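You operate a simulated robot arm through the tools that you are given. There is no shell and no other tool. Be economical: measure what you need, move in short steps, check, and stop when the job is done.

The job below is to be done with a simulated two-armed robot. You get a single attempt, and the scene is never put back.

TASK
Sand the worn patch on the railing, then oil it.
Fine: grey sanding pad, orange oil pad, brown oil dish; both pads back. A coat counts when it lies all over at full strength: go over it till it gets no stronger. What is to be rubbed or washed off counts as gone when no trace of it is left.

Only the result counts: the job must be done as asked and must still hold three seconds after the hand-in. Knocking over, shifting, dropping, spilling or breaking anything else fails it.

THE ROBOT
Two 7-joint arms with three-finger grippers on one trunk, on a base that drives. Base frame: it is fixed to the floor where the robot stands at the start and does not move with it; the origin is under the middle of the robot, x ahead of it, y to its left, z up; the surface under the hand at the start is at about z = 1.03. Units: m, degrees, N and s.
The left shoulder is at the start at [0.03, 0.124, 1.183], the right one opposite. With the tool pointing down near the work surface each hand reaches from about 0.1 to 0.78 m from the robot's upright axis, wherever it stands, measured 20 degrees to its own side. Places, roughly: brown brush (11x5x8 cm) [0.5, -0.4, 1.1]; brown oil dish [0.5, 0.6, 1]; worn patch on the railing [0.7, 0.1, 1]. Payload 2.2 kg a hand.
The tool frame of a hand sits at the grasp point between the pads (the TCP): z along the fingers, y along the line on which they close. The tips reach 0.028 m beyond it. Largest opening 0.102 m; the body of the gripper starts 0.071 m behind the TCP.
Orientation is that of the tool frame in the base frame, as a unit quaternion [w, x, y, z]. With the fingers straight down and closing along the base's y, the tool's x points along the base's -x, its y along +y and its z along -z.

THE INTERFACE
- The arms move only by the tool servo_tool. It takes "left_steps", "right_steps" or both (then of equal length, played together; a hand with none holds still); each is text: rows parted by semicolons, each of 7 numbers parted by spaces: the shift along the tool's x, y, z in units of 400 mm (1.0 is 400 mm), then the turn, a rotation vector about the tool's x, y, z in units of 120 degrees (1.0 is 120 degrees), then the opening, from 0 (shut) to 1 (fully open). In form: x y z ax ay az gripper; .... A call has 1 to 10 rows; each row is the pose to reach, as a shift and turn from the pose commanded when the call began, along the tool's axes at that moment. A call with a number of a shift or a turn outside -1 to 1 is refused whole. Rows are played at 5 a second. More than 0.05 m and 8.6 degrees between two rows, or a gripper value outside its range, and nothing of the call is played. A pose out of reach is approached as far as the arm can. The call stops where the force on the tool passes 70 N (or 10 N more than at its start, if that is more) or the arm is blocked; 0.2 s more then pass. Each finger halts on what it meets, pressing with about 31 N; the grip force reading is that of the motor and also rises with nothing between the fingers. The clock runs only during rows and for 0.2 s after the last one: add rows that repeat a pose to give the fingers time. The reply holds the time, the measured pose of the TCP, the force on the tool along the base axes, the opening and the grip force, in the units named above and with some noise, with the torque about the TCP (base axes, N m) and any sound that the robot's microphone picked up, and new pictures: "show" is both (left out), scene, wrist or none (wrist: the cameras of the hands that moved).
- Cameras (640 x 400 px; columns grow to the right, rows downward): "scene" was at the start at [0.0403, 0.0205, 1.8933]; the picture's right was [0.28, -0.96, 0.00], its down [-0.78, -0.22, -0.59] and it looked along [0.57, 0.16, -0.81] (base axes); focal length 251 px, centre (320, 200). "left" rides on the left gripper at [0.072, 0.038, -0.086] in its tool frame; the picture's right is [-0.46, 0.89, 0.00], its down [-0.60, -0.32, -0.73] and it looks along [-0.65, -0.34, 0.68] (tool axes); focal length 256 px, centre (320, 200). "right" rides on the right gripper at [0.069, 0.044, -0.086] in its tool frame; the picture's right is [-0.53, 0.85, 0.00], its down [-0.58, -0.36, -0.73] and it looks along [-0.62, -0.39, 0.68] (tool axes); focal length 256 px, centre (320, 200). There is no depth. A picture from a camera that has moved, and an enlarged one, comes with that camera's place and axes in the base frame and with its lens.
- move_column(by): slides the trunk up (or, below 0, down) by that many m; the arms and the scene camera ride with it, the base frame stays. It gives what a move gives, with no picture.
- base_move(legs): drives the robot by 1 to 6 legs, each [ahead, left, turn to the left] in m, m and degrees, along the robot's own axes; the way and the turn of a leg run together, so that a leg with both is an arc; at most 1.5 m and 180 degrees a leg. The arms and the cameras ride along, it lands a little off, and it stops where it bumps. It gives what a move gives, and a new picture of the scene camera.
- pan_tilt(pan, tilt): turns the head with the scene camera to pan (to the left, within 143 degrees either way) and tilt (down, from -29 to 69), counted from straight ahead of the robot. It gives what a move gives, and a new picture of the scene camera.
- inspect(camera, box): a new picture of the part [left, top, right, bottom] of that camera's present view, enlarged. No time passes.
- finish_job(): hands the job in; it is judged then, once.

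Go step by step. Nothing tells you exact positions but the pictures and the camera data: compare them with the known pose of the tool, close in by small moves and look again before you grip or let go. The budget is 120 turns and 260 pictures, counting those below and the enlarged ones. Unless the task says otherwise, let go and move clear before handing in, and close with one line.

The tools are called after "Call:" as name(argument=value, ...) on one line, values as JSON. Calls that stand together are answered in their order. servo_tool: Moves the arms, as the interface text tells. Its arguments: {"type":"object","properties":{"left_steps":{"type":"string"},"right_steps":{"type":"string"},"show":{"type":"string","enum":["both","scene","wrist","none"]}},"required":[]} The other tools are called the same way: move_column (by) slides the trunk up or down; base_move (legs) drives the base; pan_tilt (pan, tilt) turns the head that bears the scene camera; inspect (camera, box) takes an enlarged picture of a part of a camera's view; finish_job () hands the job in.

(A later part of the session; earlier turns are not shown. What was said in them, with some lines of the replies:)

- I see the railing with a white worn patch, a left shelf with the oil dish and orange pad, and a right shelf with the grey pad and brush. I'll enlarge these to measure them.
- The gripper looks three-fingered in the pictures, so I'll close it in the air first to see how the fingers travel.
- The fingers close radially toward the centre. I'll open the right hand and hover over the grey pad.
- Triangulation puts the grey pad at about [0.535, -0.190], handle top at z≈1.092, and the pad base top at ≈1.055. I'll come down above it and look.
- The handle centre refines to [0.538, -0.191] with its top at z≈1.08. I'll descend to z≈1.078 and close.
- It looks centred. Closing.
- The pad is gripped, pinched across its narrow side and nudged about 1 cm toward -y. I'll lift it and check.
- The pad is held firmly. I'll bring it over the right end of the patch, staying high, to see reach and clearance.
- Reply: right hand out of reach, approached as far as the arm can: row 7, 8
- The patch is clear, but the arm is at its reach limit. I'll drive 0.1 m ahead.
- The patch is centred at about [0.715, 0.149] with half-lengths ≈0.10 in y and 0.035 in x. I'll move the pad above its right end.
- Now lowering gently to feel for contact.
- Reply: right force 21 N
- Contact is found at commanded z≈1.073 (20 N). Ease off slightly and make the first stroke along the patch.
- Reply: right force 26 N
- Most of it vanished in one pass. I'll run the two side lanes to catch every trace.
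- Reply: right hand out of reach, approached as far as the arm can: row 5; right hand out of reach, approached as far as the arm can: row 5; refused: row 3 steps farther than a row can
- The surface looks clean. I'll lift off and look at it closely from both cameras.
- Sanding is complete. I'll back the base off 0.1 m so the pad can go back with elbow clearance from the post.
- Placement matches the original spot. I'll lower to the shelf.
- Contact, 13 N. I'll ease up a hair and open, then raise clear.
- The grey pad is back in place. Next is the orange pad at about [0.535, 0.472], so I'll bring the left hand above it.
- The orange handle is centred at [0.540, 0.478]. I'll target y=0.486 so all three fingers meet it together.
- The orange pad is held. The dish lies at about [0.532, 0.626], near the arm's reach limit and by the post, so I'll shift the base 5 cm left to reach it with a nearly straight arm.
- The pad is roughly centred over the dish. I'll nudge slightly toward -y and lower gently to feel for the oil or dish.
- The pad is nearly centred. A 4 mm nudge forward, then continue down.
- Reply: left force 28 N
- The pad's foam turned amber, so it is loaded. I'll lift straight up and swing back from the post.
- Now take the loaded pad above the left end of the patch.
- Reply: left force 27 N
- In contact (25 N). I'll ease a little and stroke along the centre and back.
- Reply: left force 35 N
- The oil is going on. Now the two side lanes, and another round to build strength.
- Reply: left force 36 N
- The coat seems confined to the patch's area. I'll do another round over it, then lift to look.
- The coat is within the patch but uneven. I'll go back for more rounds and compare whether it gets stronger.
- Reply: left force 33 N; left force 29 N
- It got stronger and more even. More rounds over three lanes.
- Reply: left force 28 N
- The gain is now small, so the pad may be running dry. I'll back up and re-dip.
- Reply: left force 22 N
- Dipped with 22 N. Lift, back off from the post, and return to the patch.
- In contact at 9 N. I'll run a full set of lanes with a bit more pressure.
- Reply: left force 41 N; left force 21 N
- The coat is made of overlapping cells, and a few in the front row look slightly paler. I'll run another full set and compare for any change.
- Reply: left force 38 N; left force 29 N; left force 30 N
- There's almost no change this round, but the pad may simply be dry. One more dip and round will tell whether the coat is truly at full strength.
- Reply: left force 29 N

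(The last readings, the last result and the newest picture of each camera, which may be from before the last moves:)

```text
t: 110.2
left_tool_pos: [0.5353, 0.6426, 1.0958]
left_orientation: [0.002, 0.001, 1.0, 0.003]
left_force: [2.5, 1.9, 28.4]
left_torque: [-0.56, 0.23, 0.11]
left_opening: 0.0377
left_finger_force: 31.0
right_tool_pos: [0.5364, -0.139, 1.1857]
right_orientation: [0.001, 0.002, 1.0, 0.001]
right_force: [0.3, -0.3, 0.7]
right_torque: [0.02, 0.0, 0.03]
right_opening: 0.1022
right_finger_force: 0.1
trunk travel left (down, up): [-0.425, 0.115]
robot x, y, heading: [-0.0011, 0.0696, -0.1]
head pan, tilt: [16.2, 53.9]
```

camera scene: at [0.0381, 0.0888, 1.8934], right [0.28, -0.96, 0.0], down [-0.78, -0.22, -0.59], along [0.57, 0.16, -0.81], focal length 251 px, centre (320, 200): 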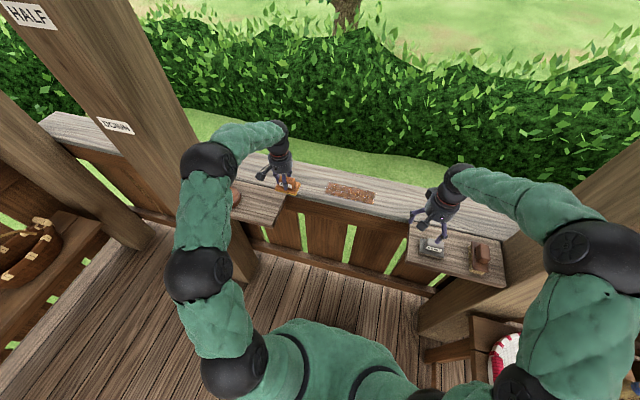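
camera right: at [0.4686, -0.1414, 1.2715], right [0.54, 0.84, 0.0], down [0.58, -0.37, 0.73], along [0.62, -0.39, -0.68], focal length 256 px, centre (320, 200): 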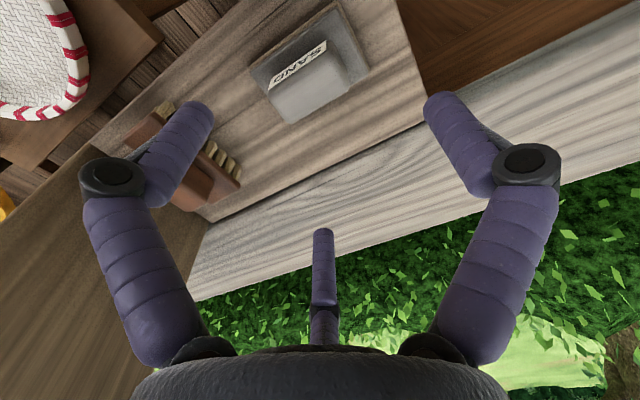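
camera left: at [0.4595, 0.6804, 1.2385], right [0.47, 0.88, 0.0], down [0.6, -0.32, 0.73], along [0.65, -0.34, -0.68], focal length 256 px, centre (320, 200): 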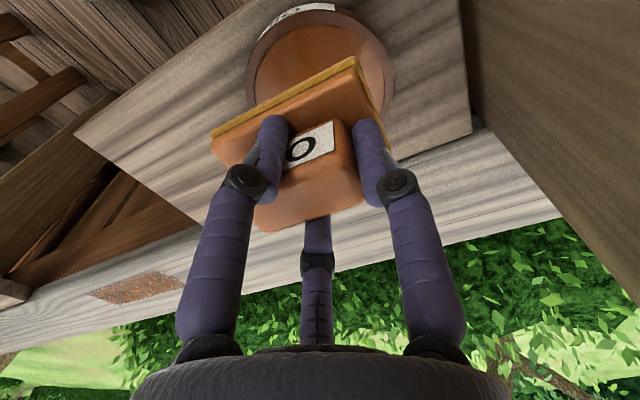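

Call:
servo_tool(left_steps="0 0 -0.05 0 0 0 0;0 0 -0.12 0 0 0 0;0 0 -0.2 0 0 0 0;0 -0.1 -0.22 0 0 0 0;0 -0.2 -0.22 0 0 0 0;0 -0.3 -0.22 0 0 0 0;0 -0.4 -0.22 0 0 0 0;0 -0.5 -0.22 0 0 0 0;0 -0.6 -0.22 0 0 0 0;0 -0.6 -0.22 0 0 0 0", show="none")

Call:
base_move(legs=[[0.08, 0, 0]])

Call:
servo_tool(left_steps="-0.06 -0.08 0 0 0 0 0;-0.12 -0.16 0 0 0 0 0;-0.18 -0.24 0 0 0 0 0;-0.23 -0.32 0.04 0 0 0 0;-0.25 -0.4 0.1 0 0 0 0;-0.25 -0.41 0.18 0 0 0 0;-0.25 -0.41 0.23 0 0 0 0;-0.25 -0.41 0.252 0 0 0 0;-0.25 -0.41 0.256 0 0 0 0;-0.25 -0.41 0.256 0 0 0 0", show="none")

```text
t: 112.5
left_tool_pos: [0.5341, 0.4043, 1.1812]
left_orientation: [-0.001, 0.002, 1.0, 0.0]
left_force: [0.2, 0.7, -1.3]
left_torque: [-0.04, -0.02, 0.01]
left_opening: 0.0375
left_finger_force: 30.9
right_tool_pos: [0.5373, -0.1363, 1.1861]
right_orientation: [0.0, 0.002, 1.0, 0.0]
right_force: [0.3, 0.3, 0.1]
right_torque: [-0.04, -0.01, -0.01]
right_opening: 0.1022
right_finger_force: 0.1
trunk travel left (down, up): [-0.425, 0.115]
robot x, y, heading: [-0.0002, 0.0686, -0.4]
head pan, tilt: [16.2, 53.9]
```

```text
t: 113.5
left_tool_pos: [0.6135, 0.4033, 1.1799]
left_orientation: [-0.001, 0.002, 1.0, 0.0]
left_force: [0.8, 1.0, -1.4]
left_torque: [0.05, 0.04, 0.01]
left_opening: 0.0376
left_finger_force: 31.2
right_tool_pos: [0.6201, -0.1367, 1.1856]
right_orientation: [-0.001, 0.002, 1.0, 0.0]
right_force: [0.0, -0.7, -0.3]
right_torque: [0.01, 0.04, 0.0]
right_opening: 0.102
right_finger_force: 0.0
trunk travel left (down, up): [-0.425, 0.115]
robot x, y, heading: [0.0793, 0.0691, -0.0]
head pan, tilt: [16.2, 53.9]
camera scene: at [0.1226, 0.0889, 1.8933], right [0.28, -0.96, 0.0], down [-0.78, -0.22, -0.59], along [0.56, 0.16, -0.81], focal length 251 px, centre (320, 200)
```

scene: 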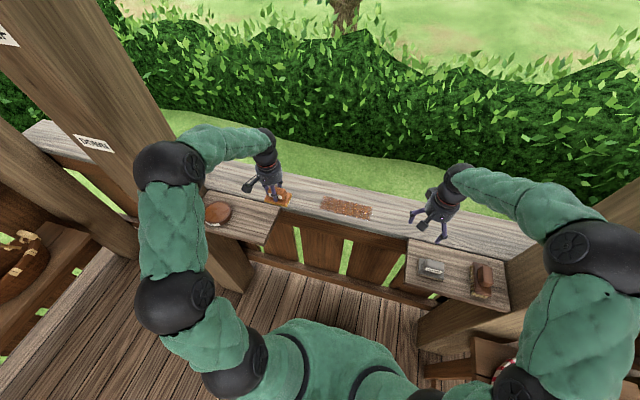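

```text
t: 115.7
left_tool_pos: [0.7125, 0.2385, 1.0766]
left_orientation: [-0.001, 0.001, 1.0, -0.001]
left_force: [-0.7, -0.2, -1.3]
left_torque: [0.0, 0.02, -0.01]
left_opening: 0.0371
left_finger_force: 31.1
right_tool_pos: [0.6188, -0.1374, 1.186]
right_orientation: [0.0, 0.002, 1.0, 0.0]
right_force: [-0.5, -0.1, 0.0]
right_torque: [-0.03, 0.0, -0.01]
right_opening: 0.102
right_finger_force: 0.0
trunk travel left (down, up): [-0.425, 0.115]
robot x, y, heading: [0.0868, 0.0643, -0.3]
head pan, tilt: [16.2, 53.9]
```

Call:
servo_tool(left_steps="0 0 0.006 0 0 0 0;0 -0.1 0.011 0 0 0 0;0 -0.2 0.011 0 0 0 0;0 -0.3 0.011 0 0 0 0;0 -0.42 0.011 0 0 0 0;0.045 -0.42 0.011 0 0 0 0;0.045 -0.3 0.011 0 0 0 0;0.045 -0.2 0.011 0 0 0 0;0.045 -0.1 0.011 0 0 0 0;0.045 0 0.01 0 0 0 0", show="none")

Call:
servo_tool(left_steps="-0.08 0 0 0 0 0 0;-0.09 -0.1 0.001 0 0 0 0;-0.09 -0.2 0.001 0 0 0 0;-0.09 -0.3 0.001 0 0 0 0;-0.09 -0.42 0.001 0 0 0 0;-0.06 -0.42 0.001 0 0 0 0;-0.06 -0.3 0.001 0 0 0 0;-0.06 -0.2 0.001 0 0 0 0;-0.06 -0.1 0.001 0 0 0 0;-0.06 0 0 0 0 0 0", show="none")

Call:
servo_tool(left_steps="0.03 0 0 0 0 0 0;0.03 -0.1 0.001 0 0 0 0;0.03 -0.2 0.001 0 0 0 0;0.03 -0.3 0.001 0 0 0 0;0.03 -0.42 0.001 0 0 0 0;0.06 -0.42 0.001 0 0 0 0;0.06 -0.3 0.001 0 0 0 0;0.06 -0.2 0.001 0 0 0 0;0.06 -0.1 0.001 0 0 0 0;0.06 0 0 0 0 0 0", show="none")

Call:
servo_tool(left_steps="0 0 -0.05 0 0 0 0;0 0.1 -0.1 0 0 0 0;0 0.2 -0.15 0 0 0 0;0 0.3 -0.2 0 0 0 0;0 0.38 -0.2 0 0 0 0;0 0.38 -0.2 0 0 0 0", show="wrist")

Call:
inspect(camera="scene", box=[315, 190, 379, 230])

```text
t: 117.9
left_tool_pos: [0.6949, 0.2358, 1.0749]
left_orientation: [0.001, 0.002, 1.0, 0.001]
left_force: [-0.4, -11.2, 35.4]
left_torque: [-0.87, 0.06, 0.17]
left_opening: 0.0374
left_finger_force: 30.8
right_tool_pos: [0.6158, -0.139, 1.1875]
right_orientation: [0.001, 0.001, 1.0, 0.001]
right_force: [0.4, 0.0, -0.3]
right_torque: [-0.02, -0.04, -0.01]
right_opening: 0.102
right_finger_force: 0.1
trunk travel left (down, up): [-0.425, 0.115]
robot x, y, heading: [0.0787, 0.0662, -0.3]
head pan, tilt: [16.2, 53.9]
```

```text
t: 120.1
left_tool_pos: [0.7182, 0.2386, 1.0746]
left_orientation: [0.002, 0.002, 1.0, 0.0]
left_force: [0.9, -7.7, 25.8]
left_torque: [-0.51, 0.11, 0.27]
left_opening: 0.0375
left_finger_force: 31.2
right_tool_pos: [0.6174, -0.1387, 1.1865]
right_orientation: [0.001, 0.002, 1.0, 0.0]
right_force: [0.6, 0.3, 0.1]
right_torque: [-0.05, 0.01, 0.02]
right_opening: 0.1018
right_finger_force: 0.1
trunk travel left (down, up): [-0.425, 0.115]
robot x, y, heading: [0.0805, 0.0679, -0.3]
head pan, tilt: [16.2, 53.9]
```

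```text
t: 122.3
left_tool_pos: [0.6928, 0.2368, 1.0753]
left_orientation: [-0.001, 0.001, 1.0, 0.0]
left_force: [-0.2, -3.4, 16.4]
left_torque: [-0.28, 0.01, 0.11]
left_opening: 0.0375
left_finger_force: 31.2
right_tool_pos: [0.6167, -0.1377, 1.1859]
right_orientation: [0.001, 0.001, 1.0, 0.0]
right_force: [0.1, -0.2, 0.4]
right_torque: [-0.02, 0.0, 0.02]
right_opening: 0.1021
right_finger_force: 0.0
trunk travel left (down, up): [-0.425, 0.115]
robot x, y, heading: [0.0828, 0.0668, -0.1]
head pan, tilt: [16.2, 53.9]
```

```text
t: 123.7
left_tool_pos: [0.6961, 0.3914, 1.1546]
left_orientation: [0.0, 0.003, 1.0, 0.0]
left_force: [0.0, 0.0, -1.2]
left_torque: [0.04, 0.01, 0.01]
left_opening: 0.0374
left_finger_force: 31.3
right_tool_pos: [0.6183, -0.1396, 1.1847]
right_orientation: [0.0, 0.001, 1.0, -0.001]
right_force: [0.6, 0.6, -0.1]
right_torque: [0.02, -0.01, 0.04]
right_opening: 0.102
right_finger_force: 0.1
trunk travel left (down, up): [-0.425, 0.115]
robot x, y, heading: [0.0813, 0.0683, -0.2]
head pan, tilt: [16.2, 53.9]
camera left: at [0.6225, 0.4289, 1.2405], right [0.47, 0.88, 0.0], down [0.6, -0.32, 0.73], along [0.65, -0.34, -0.68], focal length 256 px, centre (320, 200)
```

left: 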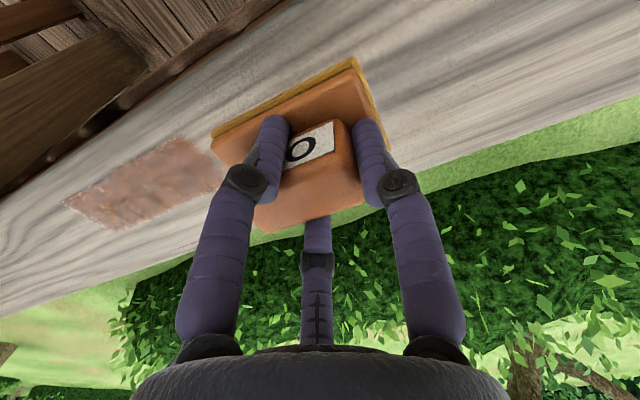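

```text
10.00 times, centred on (347, 210) of scene
camera zoom: at [0.1204, 0.0876, 1.8934], right [0.28, -0.96, 0.0], down [-0.78, -0.22, -0.59], along [0.57, 0.16, -0.81], focal length 2512 px, centre (50, 100)
```

zoom: 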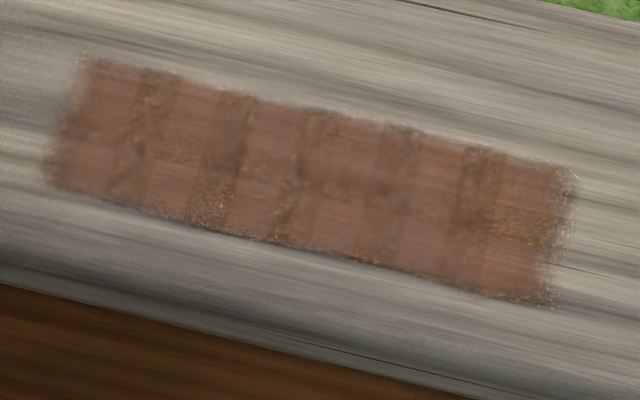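

The coat became smoother after the re-dip, so the pad does run dry. I'll repeat the dip until there's no change.

Call:
base_move(legs=[[-0.08, 0, 0]])

Call:
servo_tool(left_steps="0.08 0.05 -0.05 0 0 0 0;0.16 0.1 -0.05 0 0 0 0;0.2 0.18 -0.05 0 0 0 0;0.2 0.28 -0.05 0 0 0 0;0.2 0.38 -0.05 0 0 0 0;0.2 0.48 -0.05 0 0 0 0;0.2 0.56 -0.05 0 0 0 0;0.2 0.625 -0.04 0 0 0 0;0.2 0.625 0.04 0 0 0 0;0.2 0.625 0.04 0 0 0 0", show="none")

Call:
inspect(camera="scene", box=[325, 175, 389, 215])

```text
t: 124.8
left_tool_pos: [0.6158, 0.391, 1.1556]
left_orientation: [0.001, 0.0, 1.0, 0.001]
left_force: [-1.0, 0.8, -0.9]
left_torque: [0.02, -0.03, -0.02]
left_opening: 0.0375
left_finger_force: 31.1
right_tool_pos: [0.5387, -0.1383, 1.186]
right_orientation: [0.001, 0.001, 1.0, 0.0]
right_force: [0.0, -0.1, -0.1]
right_torque: [0.0, 0.01, 0.02]
right_opening: 0.102
right_finger_force: 0.0
trunk travel left (down, up): [-0.425, 0.115]
robot x, y, heading: [0.0018, 0.0713, -0.1]
head pan, tilt: [16.2, 53.9]
camera scene: at [0.0391, 0.0887, 1.8934], right [0.28, -0.96, 0.0], down [-0.78, -0.22, -0.59], along [0.57, 0.16, -0.81], focal length 251 px, centre (320, 200)
```

scene: 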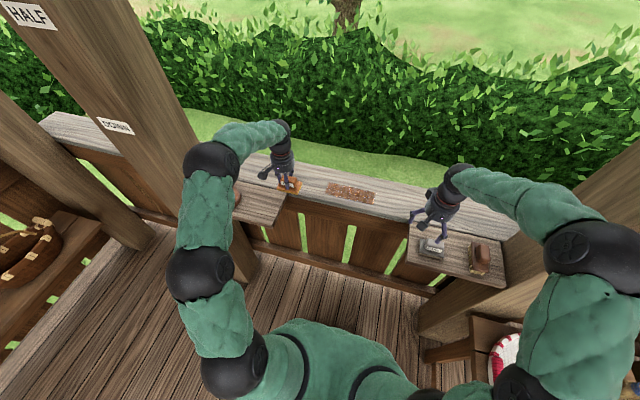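

```text
t: 127.0
left_tool_pos: [0.5357, 0.6422, 1.1396]
left_orientation: [0.0, 0.0, 1.0, 0.0]
left_force: [0.2, 0.5, -1.2]
left_torque: [0.06, -0.01, 0.03]
left_opening: 0.0375
left_finger_force: 31.6
right_tool_pos: [0.5396, -0.138, 1.1869]
right_orientation: [-0.001, 0.001, 1.0, 0.0]
right_force: [-0.6, -0.4, -0.6]
right_torque: [0.02, -0.01, 0.01]
right_opening: 0.1021
right_finger_force: 0.0
trunk travel left (down, up): [-0.425, 0.115]
robot x, y, heading: [0.0033, 0.0716, -0.2]
head pan, tilt: [16.2, 53.9]
```

```text
10.00 times, centred on (357, 195) of scene
camera zoom: at [0.0404, 0.0886, 1.8934], right [0.28, -0.96, 0.0], down [-0.78, -0.22, -0.59], along [0.57, 0.16, -0.81], focal length 2512 px, centre (-50, 250)
```

zoom: 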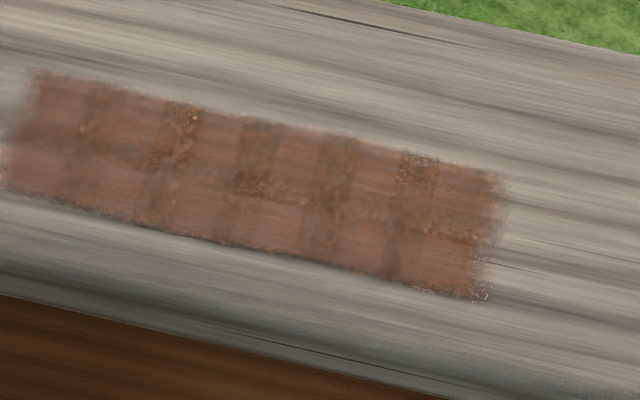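

The speckle changes with viewpoint alone, so it's rendering noise and the coat looks saturated. As insurance I'll do this last dip and one more full set.

Call:
servo_tool(left_steps="0 0 0.05 0 0 0 0;0 0 0.09 0 0 0 0;0 0 0.106 0 0 0 0;0 0 0.112 0 0 0 0;0 0 0.117 0 0 0 0;0 0 0.117 0 0 0 0;0 0 0.117 0 0 0 0;0 0 0.117 0 0 0 0", show="none")

Call:
servo_tool(left_steps="0 0 -0.05 0 0 0 0;0 0 -0.12 0 0 0 0;0 0 -0.2 0 0 0 0;0 -0.1 -0.22 0 0 0 0;0 -0.2 -0.22 0 0 0 0;0 -0.3 -0.22 0 0 0 0;0 -0.4 -0.22 0 0 0 0;0 -0.5 -0.22 0 0 0 0;0 -0.6 -0.22 0 0 0 0;0 -0.6 -0.22 0 0 0 0", show="none")

Call:
base_move(legs=[[0.08, 0, 0]])

Call:
servo_tool(left_steps="-0.06 -0.08 0 0 0 0 0;-0.12 -0.16 0 0 0 0 0;-0.18 -0.24 0 0 0 0 0;-0.23 -0.32 0.04 0 0 0 0;-0.25 -0.4 0.1 0 0 0 0;-0.25 -0.41 0.18 0 0 0 0;-0.25 -0.41 0.23 0 0 0 0;-0.25 -0.41 0.252 0 0 0 0;-0.25 -0.41 0.256 0 0 0 0;-0.25 -0.41 0.256 0 0 0 0", show="none")

```text
t: 128.8
left_tool_pos: [0.5368, 0.6438, 1.0955]
left_orientation: [0.003, 0.0, 1.0, 0.002]
left_force: [-0.9, 5.2, 28.2]
left_torque: [-0.46, 0.36, 0.08]
left_opening: 0.0373
left_finger_force: 31.4
right_tool_pos: [0.5377, -0.1397, 1.1866]
right_orientation: [0.001, 0.001, 1.0, 0.001]
right_force: [0.0, 0.3, -0.3]
right_torque: [0.0, -0.02, -0.03]
right_opening: 0.1019
right_finger_force: 0.1
trunk travel left (down, up): [-0.425, 0.115]
robot x, y, heading: [0.0012, 0.067, 0.3]
head pan, tilt: [16.2, 53.9]
```

```text
t: 131.0
left_tool_pos: [0.5362, 0.4028, 1.1794]
left_orientation: [-0.001, 0.001, 1.0, 0.001]
left_force: [-0.2, 0.2, -1.1]
left_torque: [0.0, -0.01, -0.01]
left_opening: 0.0374
left_finger_force: 31.7
right_tool_pos: [0.5397, -0.1368, 1.1856]
right_orientation: [0.0, 0.001, 1.0, 0.0]
right_force: [0.7, 0.4, 0.6]
right_torque: [-0.03, 0.01, 0.01]
right_opening: 0.1022
right_finger_force: 0.0
trunk travel left (down, up): [-0.425, 0.115]
robot x, y, heading: [-0.002, 0.0652, -0.4]
head pan, tilt: [16.2, 53.9]
```

```text
t: 132.0
left_tool_pos: [0.615, 0.4036, 1.1792]
left_orientation: [0.0, 0.001, 1.0, 0.0]
left_force: [-0.4, 0.0, -0.8]
left_torque: [0.02, 0.05, 0.02]
left_opening: 0.0375
left_finger_force: 31.3
right_tool_pos: [0.6188, -0.1375, 1.1864]
right_orientation: [-0.001, 0.001, 1.0, 0.0]
right_force: [1.2, -0.1, 0.7]
right_torque: [0.03, -0.01, 0.0]
right_opening: 0.1021
right_finger_force: 0.0
trunk travel left (down, up): [-0.425, 0.115]
robot x, y, heading: [0.08, 0.0696, 0.2]
head pan, tilt: [16.2, 53.9]
camera scene: at [0.1215, 0.089, 1.8933], right [0.28, -0.96, 0.0], down [-0.78, -0.22, -0.59], along [0.56, 0.16, -0.81], focal length 251 px, centre (320, 200)
```

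scene: 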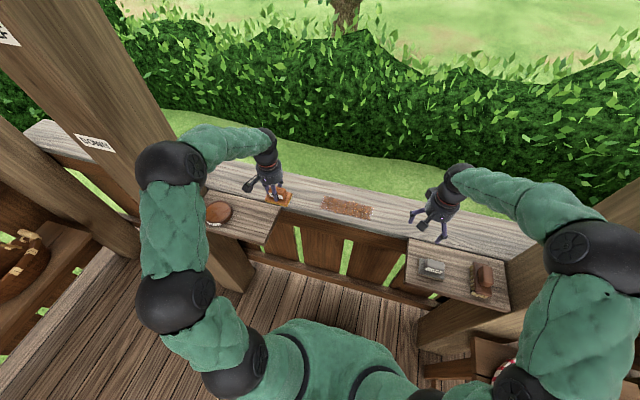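

```text
t: 134.2
left_tool_pos: [0.7146, 0.2385, 1.0762]
left_orientation: [0.0, 0.001, 1.0, 0.0]
left_force: [0.0, 0.0, -1.4]
left_torque: [0.0, -0.02, -0.02]
left_opening: 0.0375
left_finger_force: 31.3
right_tool_pos: [0.6179, -0.1366, 1.1847]
right_orientation: [0.0, 0.0, 1.0, -0.001]
right_force: [0.3, 1.1, -0.7]
right_torque: [-0.02, 0.02, -0.03]
right_opening: 0.1021
right_finger_force: 0.0
trunk travel left (down, up): [-0.425, 0.115]
robot x, y, heading: [0.0806, 0.0682, -0.0]
head pan, tilt: [16.2, 53.9]
```

Call:
servo_tool(left_steps="0 0 0.006 0 0 0 0;0 -0.1 0.011 0 0 0 0;0 -0.2 0.011 0 0 0 0;0 -0.3 0.011 0 0 0 0;0 -0.42 0.011 0 0 0 0;0.045 -0.42 0.011 0 0 0 0;0.045 -0.3 0.011 0 0 0 0;0.045 -0.2 0.011 0 0 0 0;0.045 -0.1 0.011 0 0 0 0;0.045 0 0.01 0 0 0 0", show="none")

Call:
servo_tool(left_steps="-0.08 0 0 0 0 0 0;-0.09 -0.1 0.002 0 0 0 0;-0.09 -0.2 0.002 0 0 0 0;-0.09 -0.3 0.002 0 0 0 0;-0.09 -0.42 0.002 0 0 0 0;-0.06 -0.42 0.002 0 0 0 0;-0.06 -0.3 0.002 0 0 0 0;-0.06 -0.2 0.002 0 0 0 0;-0.06 -0.1 0.001 0 0 0 0;-0.06 0 0 0 0 0 0", show="none")

Call:
servo_tool(left_steps="0.03 0 0 0 0 0 0;0.03 -0.1 0.001 0 0 0 0;0.03 -0.2 0.001 0 0 0 0;0.03 -0.3 0.001 0 0 0 0;0.03 -0.42 0.001 0 0 0 0;0.06 -0.42 0.001 0 0 0 0;0.06 -0.3 0.001 0 0 0 0;0.06 -0.2 0.001 0 0 0 0;0.06 -0.1 0.001 0 0 0 0;0.06 0 0 0 0 0 0", show="none")

Call:
servo_tool(left_steps="0 0 -0.05 0 0 0 0;0 0.1 -0.1 0 0 0 0;0 0.2 -0.15 0 0 0 0;0 0.3 -0.2 0 0 0 0;0 0.38 -0.2 0 0 0 0;0 0.38 -0.2 0 0 0 0", show="wrist")

Call:
inspect(camera="scene", box=[315, 190, 379, 230])

```text
t: 136.4
left_tool_pos: [0.694, 0.2373, 1.0757]
left_orientation: [0.003, 0.0, 1.0, -0.001]
left_force: [0.2, -15.5, 44.8]
left_torque: [-1.0, 0.36, 0.26]
left_opening: 0.0376
left_finger_force: 30.9
right_tool_pos: [0.6158, -0.1396, 1.1886]
right_orientation: [0.002, 0.001, 1.0, 0.001]
right_force: [0.5, -0.1, -0.1]
right_torque: [-0.03, -0.02, -0.01]
right_opening: 0.1019
right_finger_force: 0.0
trunk travel left (down, up): [-0.425, 0.115]
robot x, y, heading: [0.0752, 0.0691, -0.2]
head pan, tilt: [16.2, 53.9]
```

```text
t: 138.6
left_tool_pos: [0.7172, 0.2398, 1.0756]
left_orientation: [0.001, 0.0, 1.0, 0.0]
left_force: [-0.8, -8.3, 26.6]
left_torque: [-0.56, -0.02, 0.19]
left_opening: 0.0376
left_finger_force: 31.2
right_tool_pos: [0.6166, -0.1379, 1.1871]
right_orientation: [0.0, 0.001, 1.0, 0.0]
right_force: [-0.1, 0.5, -0.7]
right_torque: [-0.02, 0.0, 0.05]
right_opening: 0.1019
right_finger_force: 0.2
trunk travel left (down, up): [-0.425, 0.115]
robot x, y, heading: [0.0775, 0.0678, -0.1]
head pan, tilt: [16.2, 53.9]
```

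```text
t: 140.8
left_tool_pos: [0.6955, 0.2379, 1.075]
left_orientation: [0.002, 0.001, 1.0, -0.001]
left_force: [0.3, -12.0, 37.7]
left_torque: [-1.0, 0.23, 0.24]
left_opening: 0.0376
left_finger_force: 30.9
right_tool_pos: [0.6151, -0.138, 1.1877]
right_orientation: [0.001, 0.001, 1.0, 0.001]
right_force: [0.3, 0.9, 0.1]
right_torque: [-0.03, -0.02, 0.0]
right_opening: 0.1019
right_finger_force: 0.0
trunk travel left (down, up): [-0.425, 0.115]
robot x, y, heading: [0.077, 0.0671, -0.4]
head pan, tilt: [16.2, 53.9]
```

```text
t: 142.2
left_tool_pos: [0.6953, 0.3928, 1.1544]
left_orientation: [-0.001, 0.001, 1.0, 0.0]
left_force: [0.6, -0.6, -1.2]
left_torque: [0.02, 0.01, 0.02]
left_opening: 0.0373
left_finger_force: 31.3
right_tool_pos: [0.6176, -0.1378, 1.1856]
right_orientation: [0.0, 0.001, 1.0, 0.0]
right_force: [1.4, 0.0, -0.3]
right_torque: [0.04, 0.0, 0.01]
right_opening: 0.1018
right_finger_force: 0.0
trunk travel left (down, up): [-0.425, 0.115]
robot x, y, heading: [0.0797, 0.0676, -0.2]
head pan, tilt: [16.2, 53.9]
camera left: at [0.6214, 0.4299, 1.2399], right [0.47, 0.88, 0.0], down [0.6, -0.32, 0.73], along [0.65, -0.34, -0.68], focal length 256 px, centre (320, 200)
```

left: 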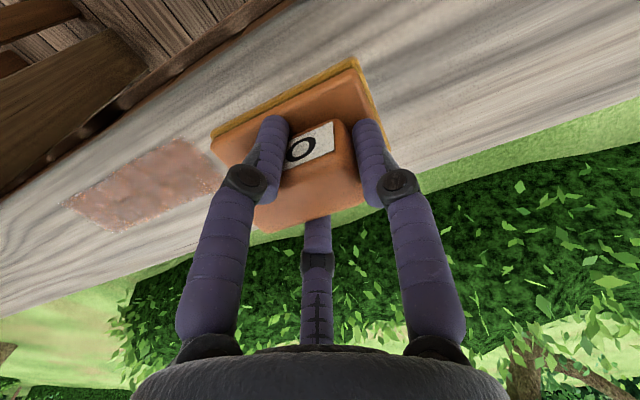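

```text
10.00 times, centred on (347, 210) of scene
camera zoom: at [0.1193, 0.0879, 1.8933], right [0.28, -0.96, 0.0], down [-0.78, -0.22, -0.59], along [0.57, 0.16, -0.81], focal length 2512 px, centre (50, 100)
```

zoom: 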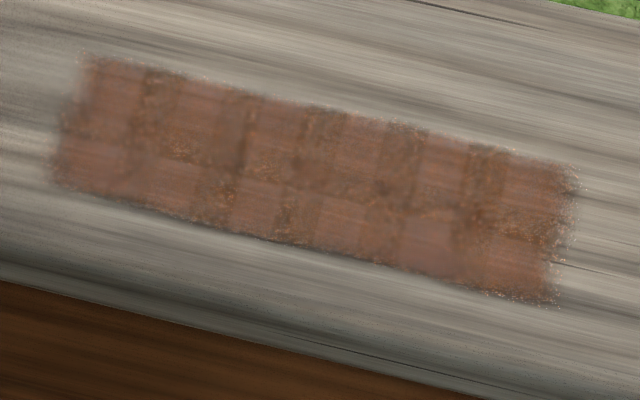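

The colour is unchanged, so the coat is at full strength over the whole patch. Now I'll return the orange pad.

Call:
base_move(legs=[[-0.08, 0, 0]])

Call:
servo_tool(left_steps="0.07 0.05 0 0 0 0 0;0.14 0.13 0 0 0 0 0;0.187 0.2 0 0 0 0 0;0.187 0.232 0.05 0 0 0 0;0.187 0.232 0.12 0 0 0 0;0.187 0.232 0.17 0 0 0 0;0.187 0.232 0.17 0 0 0 0", show="wrist")

Call:
inspect(camera="scene", box=[190, 150, 310, 225])

```text
t: 143.3
left_tool_pos: [0.6145, 0.3917, 1.1535]
left_orientation: [0.0, 0.001, 1.0, 0.0]
left_force: [0.1, 0.5, -1.4]
left_torque: [0.0, -0.02, 0.0]
left_opening: 0.0373
left_finger_force: 31.1
right_tool_pos: [0.5363, -0.1382, 1.1865]
right_orientation: [0.0, 0.001, 1.0, 0.0]
right_force: [-0.2, 0.0, 0.1]
right_torque: [-0.03, -0.05, -0.02]
right_opening: 0.1024
right_finger_force: 0.1
trunk travel left (down, up): [-0.425, 0.115]
robot x, y, heading: [0.0021, 0.0694, 0.1]
head pan, tilt: [16.2, 53.9]
camera scene: at [0.0372, 0.0887, 1.8934], right [0.28, -0.96, 0.0], down [-0.78, -0.22, -0.59], along [0.57, 0.16, -0.81], focal length 251 px, centre (320, 200)
```

scene: 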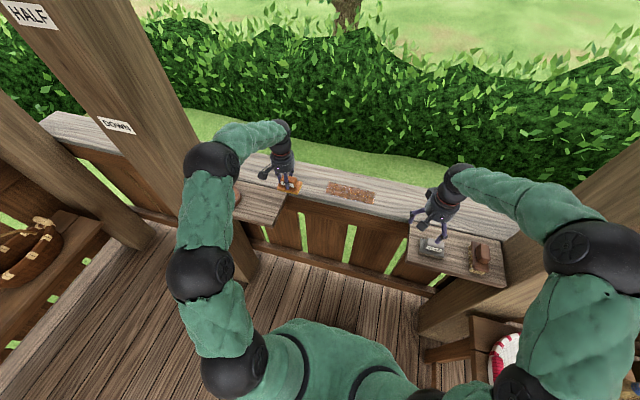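

```text
t: 144.9
left_tool_pos: [0.5406, 0.4873, 1.0848]
left_orientation: [0.0, 0.001, 1.0, 0.0]
left_force: [-0.2, -0.2, 0.2]
left_torque: [0.02, 0.01, 0.01]
left_opening: 0.0375
left_finger_force: 31.1
right_tool_pos: [0.5366, -0.1377, 1.1858]
right_orientation: [0.0, 0.001, 1.0, 0.0]
right_force: [-0.8, -1.1, -1.0]
right_torque: [0.01, -0.01, 0.04]
right_opening: 0.102
right_finger_force: 0.1
trunk travel left (down, up): [-0.425, 0.115]
robot x, y, heading: [-0.0064, 0.0723, -0.1]
head pan, tilt: [16.2, 53.9]
camera left: at [0.467, 0.5242, 1.1716], right [0.47, 0.88, 0.0], down [0.6, -0.32, 0.73], along [0.65, -0.34, -0.68], focal length 256 px, centre (320, 200)
```

left: 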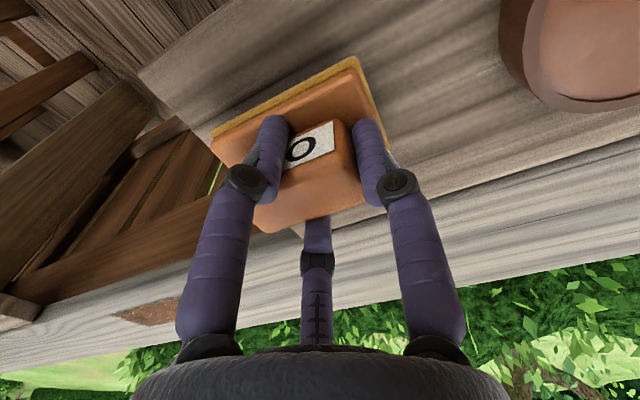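

```text
5.33 times, centred on (250, 188) of scene
camera zoom: at [0.0387, 0.0887, 1.8934], right [0.28, -0.96, 0.0], down [-0.78, -0.22, -0.59], along [0.57, 0.16, -0.81], focal length 1340 px, centre (693, 267)
```

zoom: 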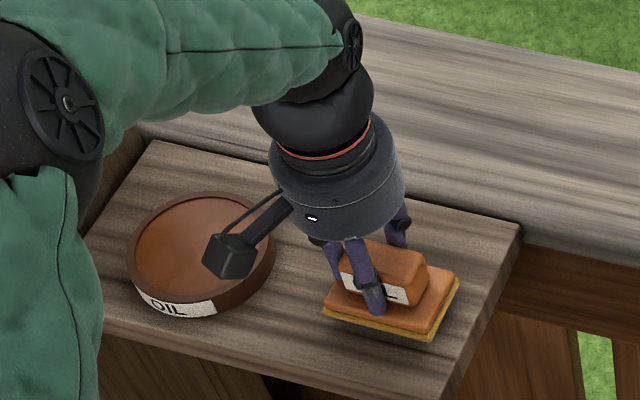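

Call:
servo_tool(left_steps="0 -0.003 0.01 0 0 0 0;0 -0.003 0.018 0 0 0 0;0 -0.003 0.022 0 0 0 0;0 -0.003 0.026 0 0 0 0;0 -0.003 0.026 0 0 0 0", show="none")

```text
t: 146.1
left_tool_pos: [0.54, 0.483, 1.0759]
left_orientation: [0.0, 0.001, 1.0, 0.001]
left_force: [-0.1, -0.7, 0.4]
left_torque: [-0.01, 0.0, 0.01]
left_opening: 0.0374
left_finger_force: 31.1
right_tool_pos: [0.5374, -0.1372, 1.1856]
right_orientation: [-0.001, 0.001, 1.0, 0.0]
right_force: [-0.1, 0.4, 0.3]
right_torque: [0.01, -0.01, 0.01]
right_opening: 0.1019
right_finger_force: 0.0
trunk travel left (down, up): [-0.425, 0.115]
robot x, y, heading: [-0.0029, 0.0673, 0.1]
head pan, tilt: [16.2, 53.9]
```

Call:
servo_tool(left_steps="0 0 0.003 0 0 0 0;0 0 0.005 0 0 0 0;0 0 0.005 0 0 0 0", show="none")

```text
t: 146.9
left_tool_pos: [0.5407, 0.4834, 1.0757]
left_orientation: [0.001, 0.001, 1.0, 0.001]
left_force: [-1.1, -1.8, 10.2]
left_torque: [-0.15, 0.14, 0.0]
left_opening: 0.0376
left_finger_force: 31.1
right_tool_pos: [0.5379, -0.1387, 1.1861]
right_orientation: [0.001, 0.001, 1.0, 0.0]
right_force: [-0.1, 0.3, -0.7]
right_torque: [-0.03, -0.01, 0.0]
right_opening: 0.1019
right_finger_force: 0.0
trunk travel left (down, up): [-0.425, 0.115]
robot x, y, heading: [-0.0026, 0.0704, -0.2]
head pan, tilt: [16.2, 53.9]
```

Contact with the shelf (10 N). I'll release and rise straight up.

Call:
servo_tool(left_steps="0 0 -0.002 0 0 0 0;0 0 -0.002 0 0 0 0.5;0 0 -0.002 0 0 0 1;0 0 -0.002 0 0 0 1;0 0 -0.002 0 0 0 1;0 0 -0.08 0 0 0 1;0 0 -0.18 0 0 0 1;0 0 -0.28 0 0 0 1;0 0 -0.38 0 0 0 1;0 0 -0.38 0 0 0 1", show="both")

Call:
inspect(camera="scene", box=[190, 150, 310, 225])

Call:
inspect(camera="scene", box=[390, 205, 510, 280])

Call:
inspect(camera="scene", box=[318, 170, 390, 215])

```text
t: 149.1
left_tool_pos: [0.5411, 0.4856, 1.2259]
left_orientation: [-0.001, 0.001, 1.0, 0.001]
left_force: [0.0, 0.0, -0.5]
left_torque: [0.0, 0.02, -0.02]
left_opening: 0.1017
left_finger_force: 0.0
right_tool_pos: [0.5379, -0.1373, 1.1842]
right_orientation: [0.0, 0.001, 1.0, 0.0]
right_force: [0.0, 0.1, -0.1]
right_torque: [0.01, 0.01, 0.01]
right_opening: 0.1019
right_finger_force: 0.1
trunk travel left (down, up): [-0.425, 0.115]
robot x, y, heading: [-0.0013, 0.0711, -0.1]
head pan, tilt: [16.2, 53.9]
camera scene: at [0.04, 0.0893, 1.8933], right [0.28, -0.96, 0.0], down [-0.78, -0.22, -0.59], along [0.57, 0.16, -0.81], focal length 251 px, centre (320, 200)
camera left: at [0.4674, 0.5234, 1.3113], right [0.47, 0.88, 0.0], down [0.6, -0.32, 0.73], along [0.65, -0.34, -0.68], focal length 256 px, centre (320, 200)
```

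scene: 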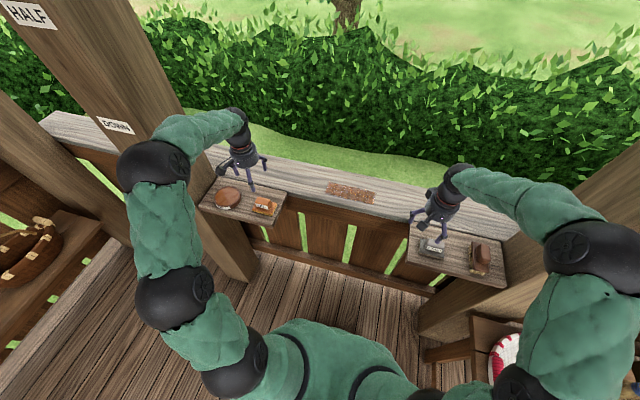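
left: 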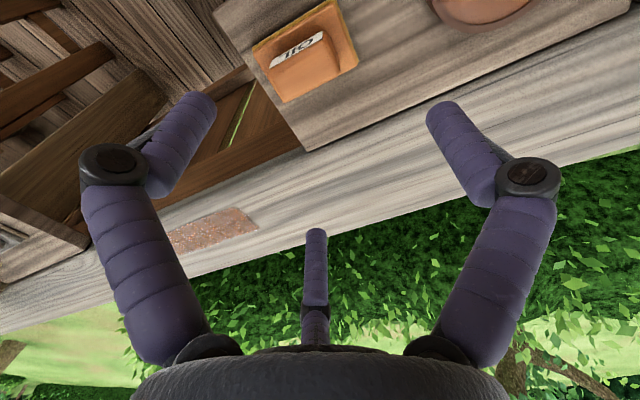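

```text
5.33 times, centred on (250, 188) of scene
camera zoom: at [0.04, 0.0893, 1.8933], right [0.28, -0.96, 0.0], down [-0.78, -0.22, -0.59], along [0.57, 0.16, -0.81], focal length 1340 px, centre (693, 267)
```

zoom: 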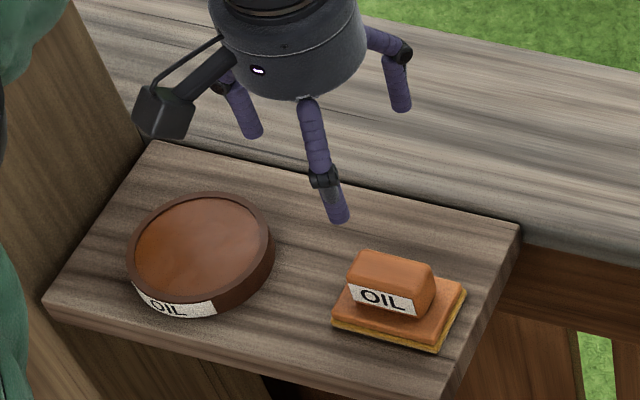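

```text
5.33 times, centred on (450, 242) of scene
camera zoom: at [0.04, 0.0893, 1.8933], right [0.28, -0.96, 0.0], down [-0.78, -0.22, -0.59], along [0.57, 0.16, -0.81], focal length 1340 px, centre (-373, -27)
```

zoom: 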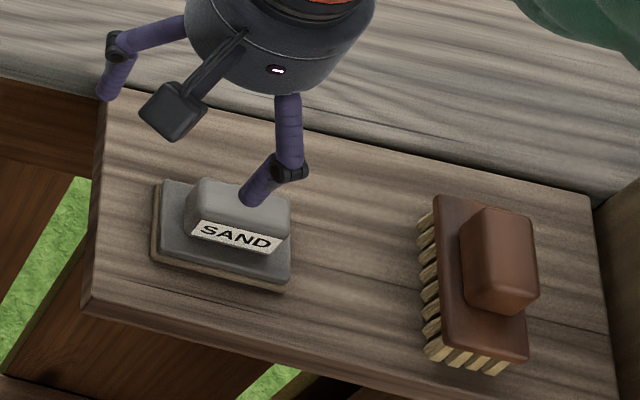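

```text
8.89 times, centred on (354, 192) of scene
camera zoom: at [0.04, 0.0893, 1.8933], right [0.28, -0.96, 0.0], down [-0.78, -0.22, -0.59], along [0.57, 0.16, -0.81], focal length 2233 px, centre (18, 267)
```

zoom: 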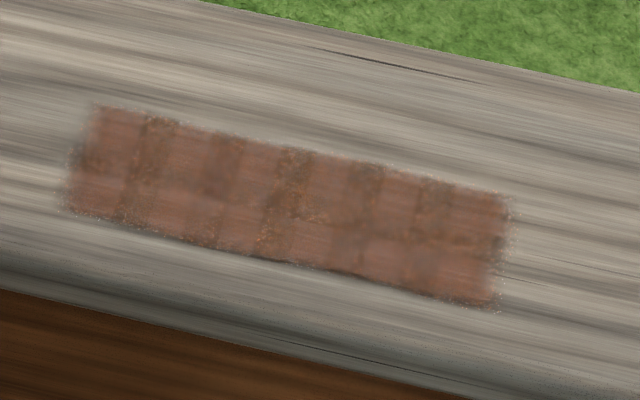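

Both pads are back, the dish and brush are where they were, and the patch is sanded and evenly oiled. The hands are clear, so I'm handing in.

Call:
finish_job()

```text
The job is handed in.
```

The worn patch is sanded clean and oiled all over to full strength as far as the pictures show, both pads are back on their shelves, and the job is handed in.
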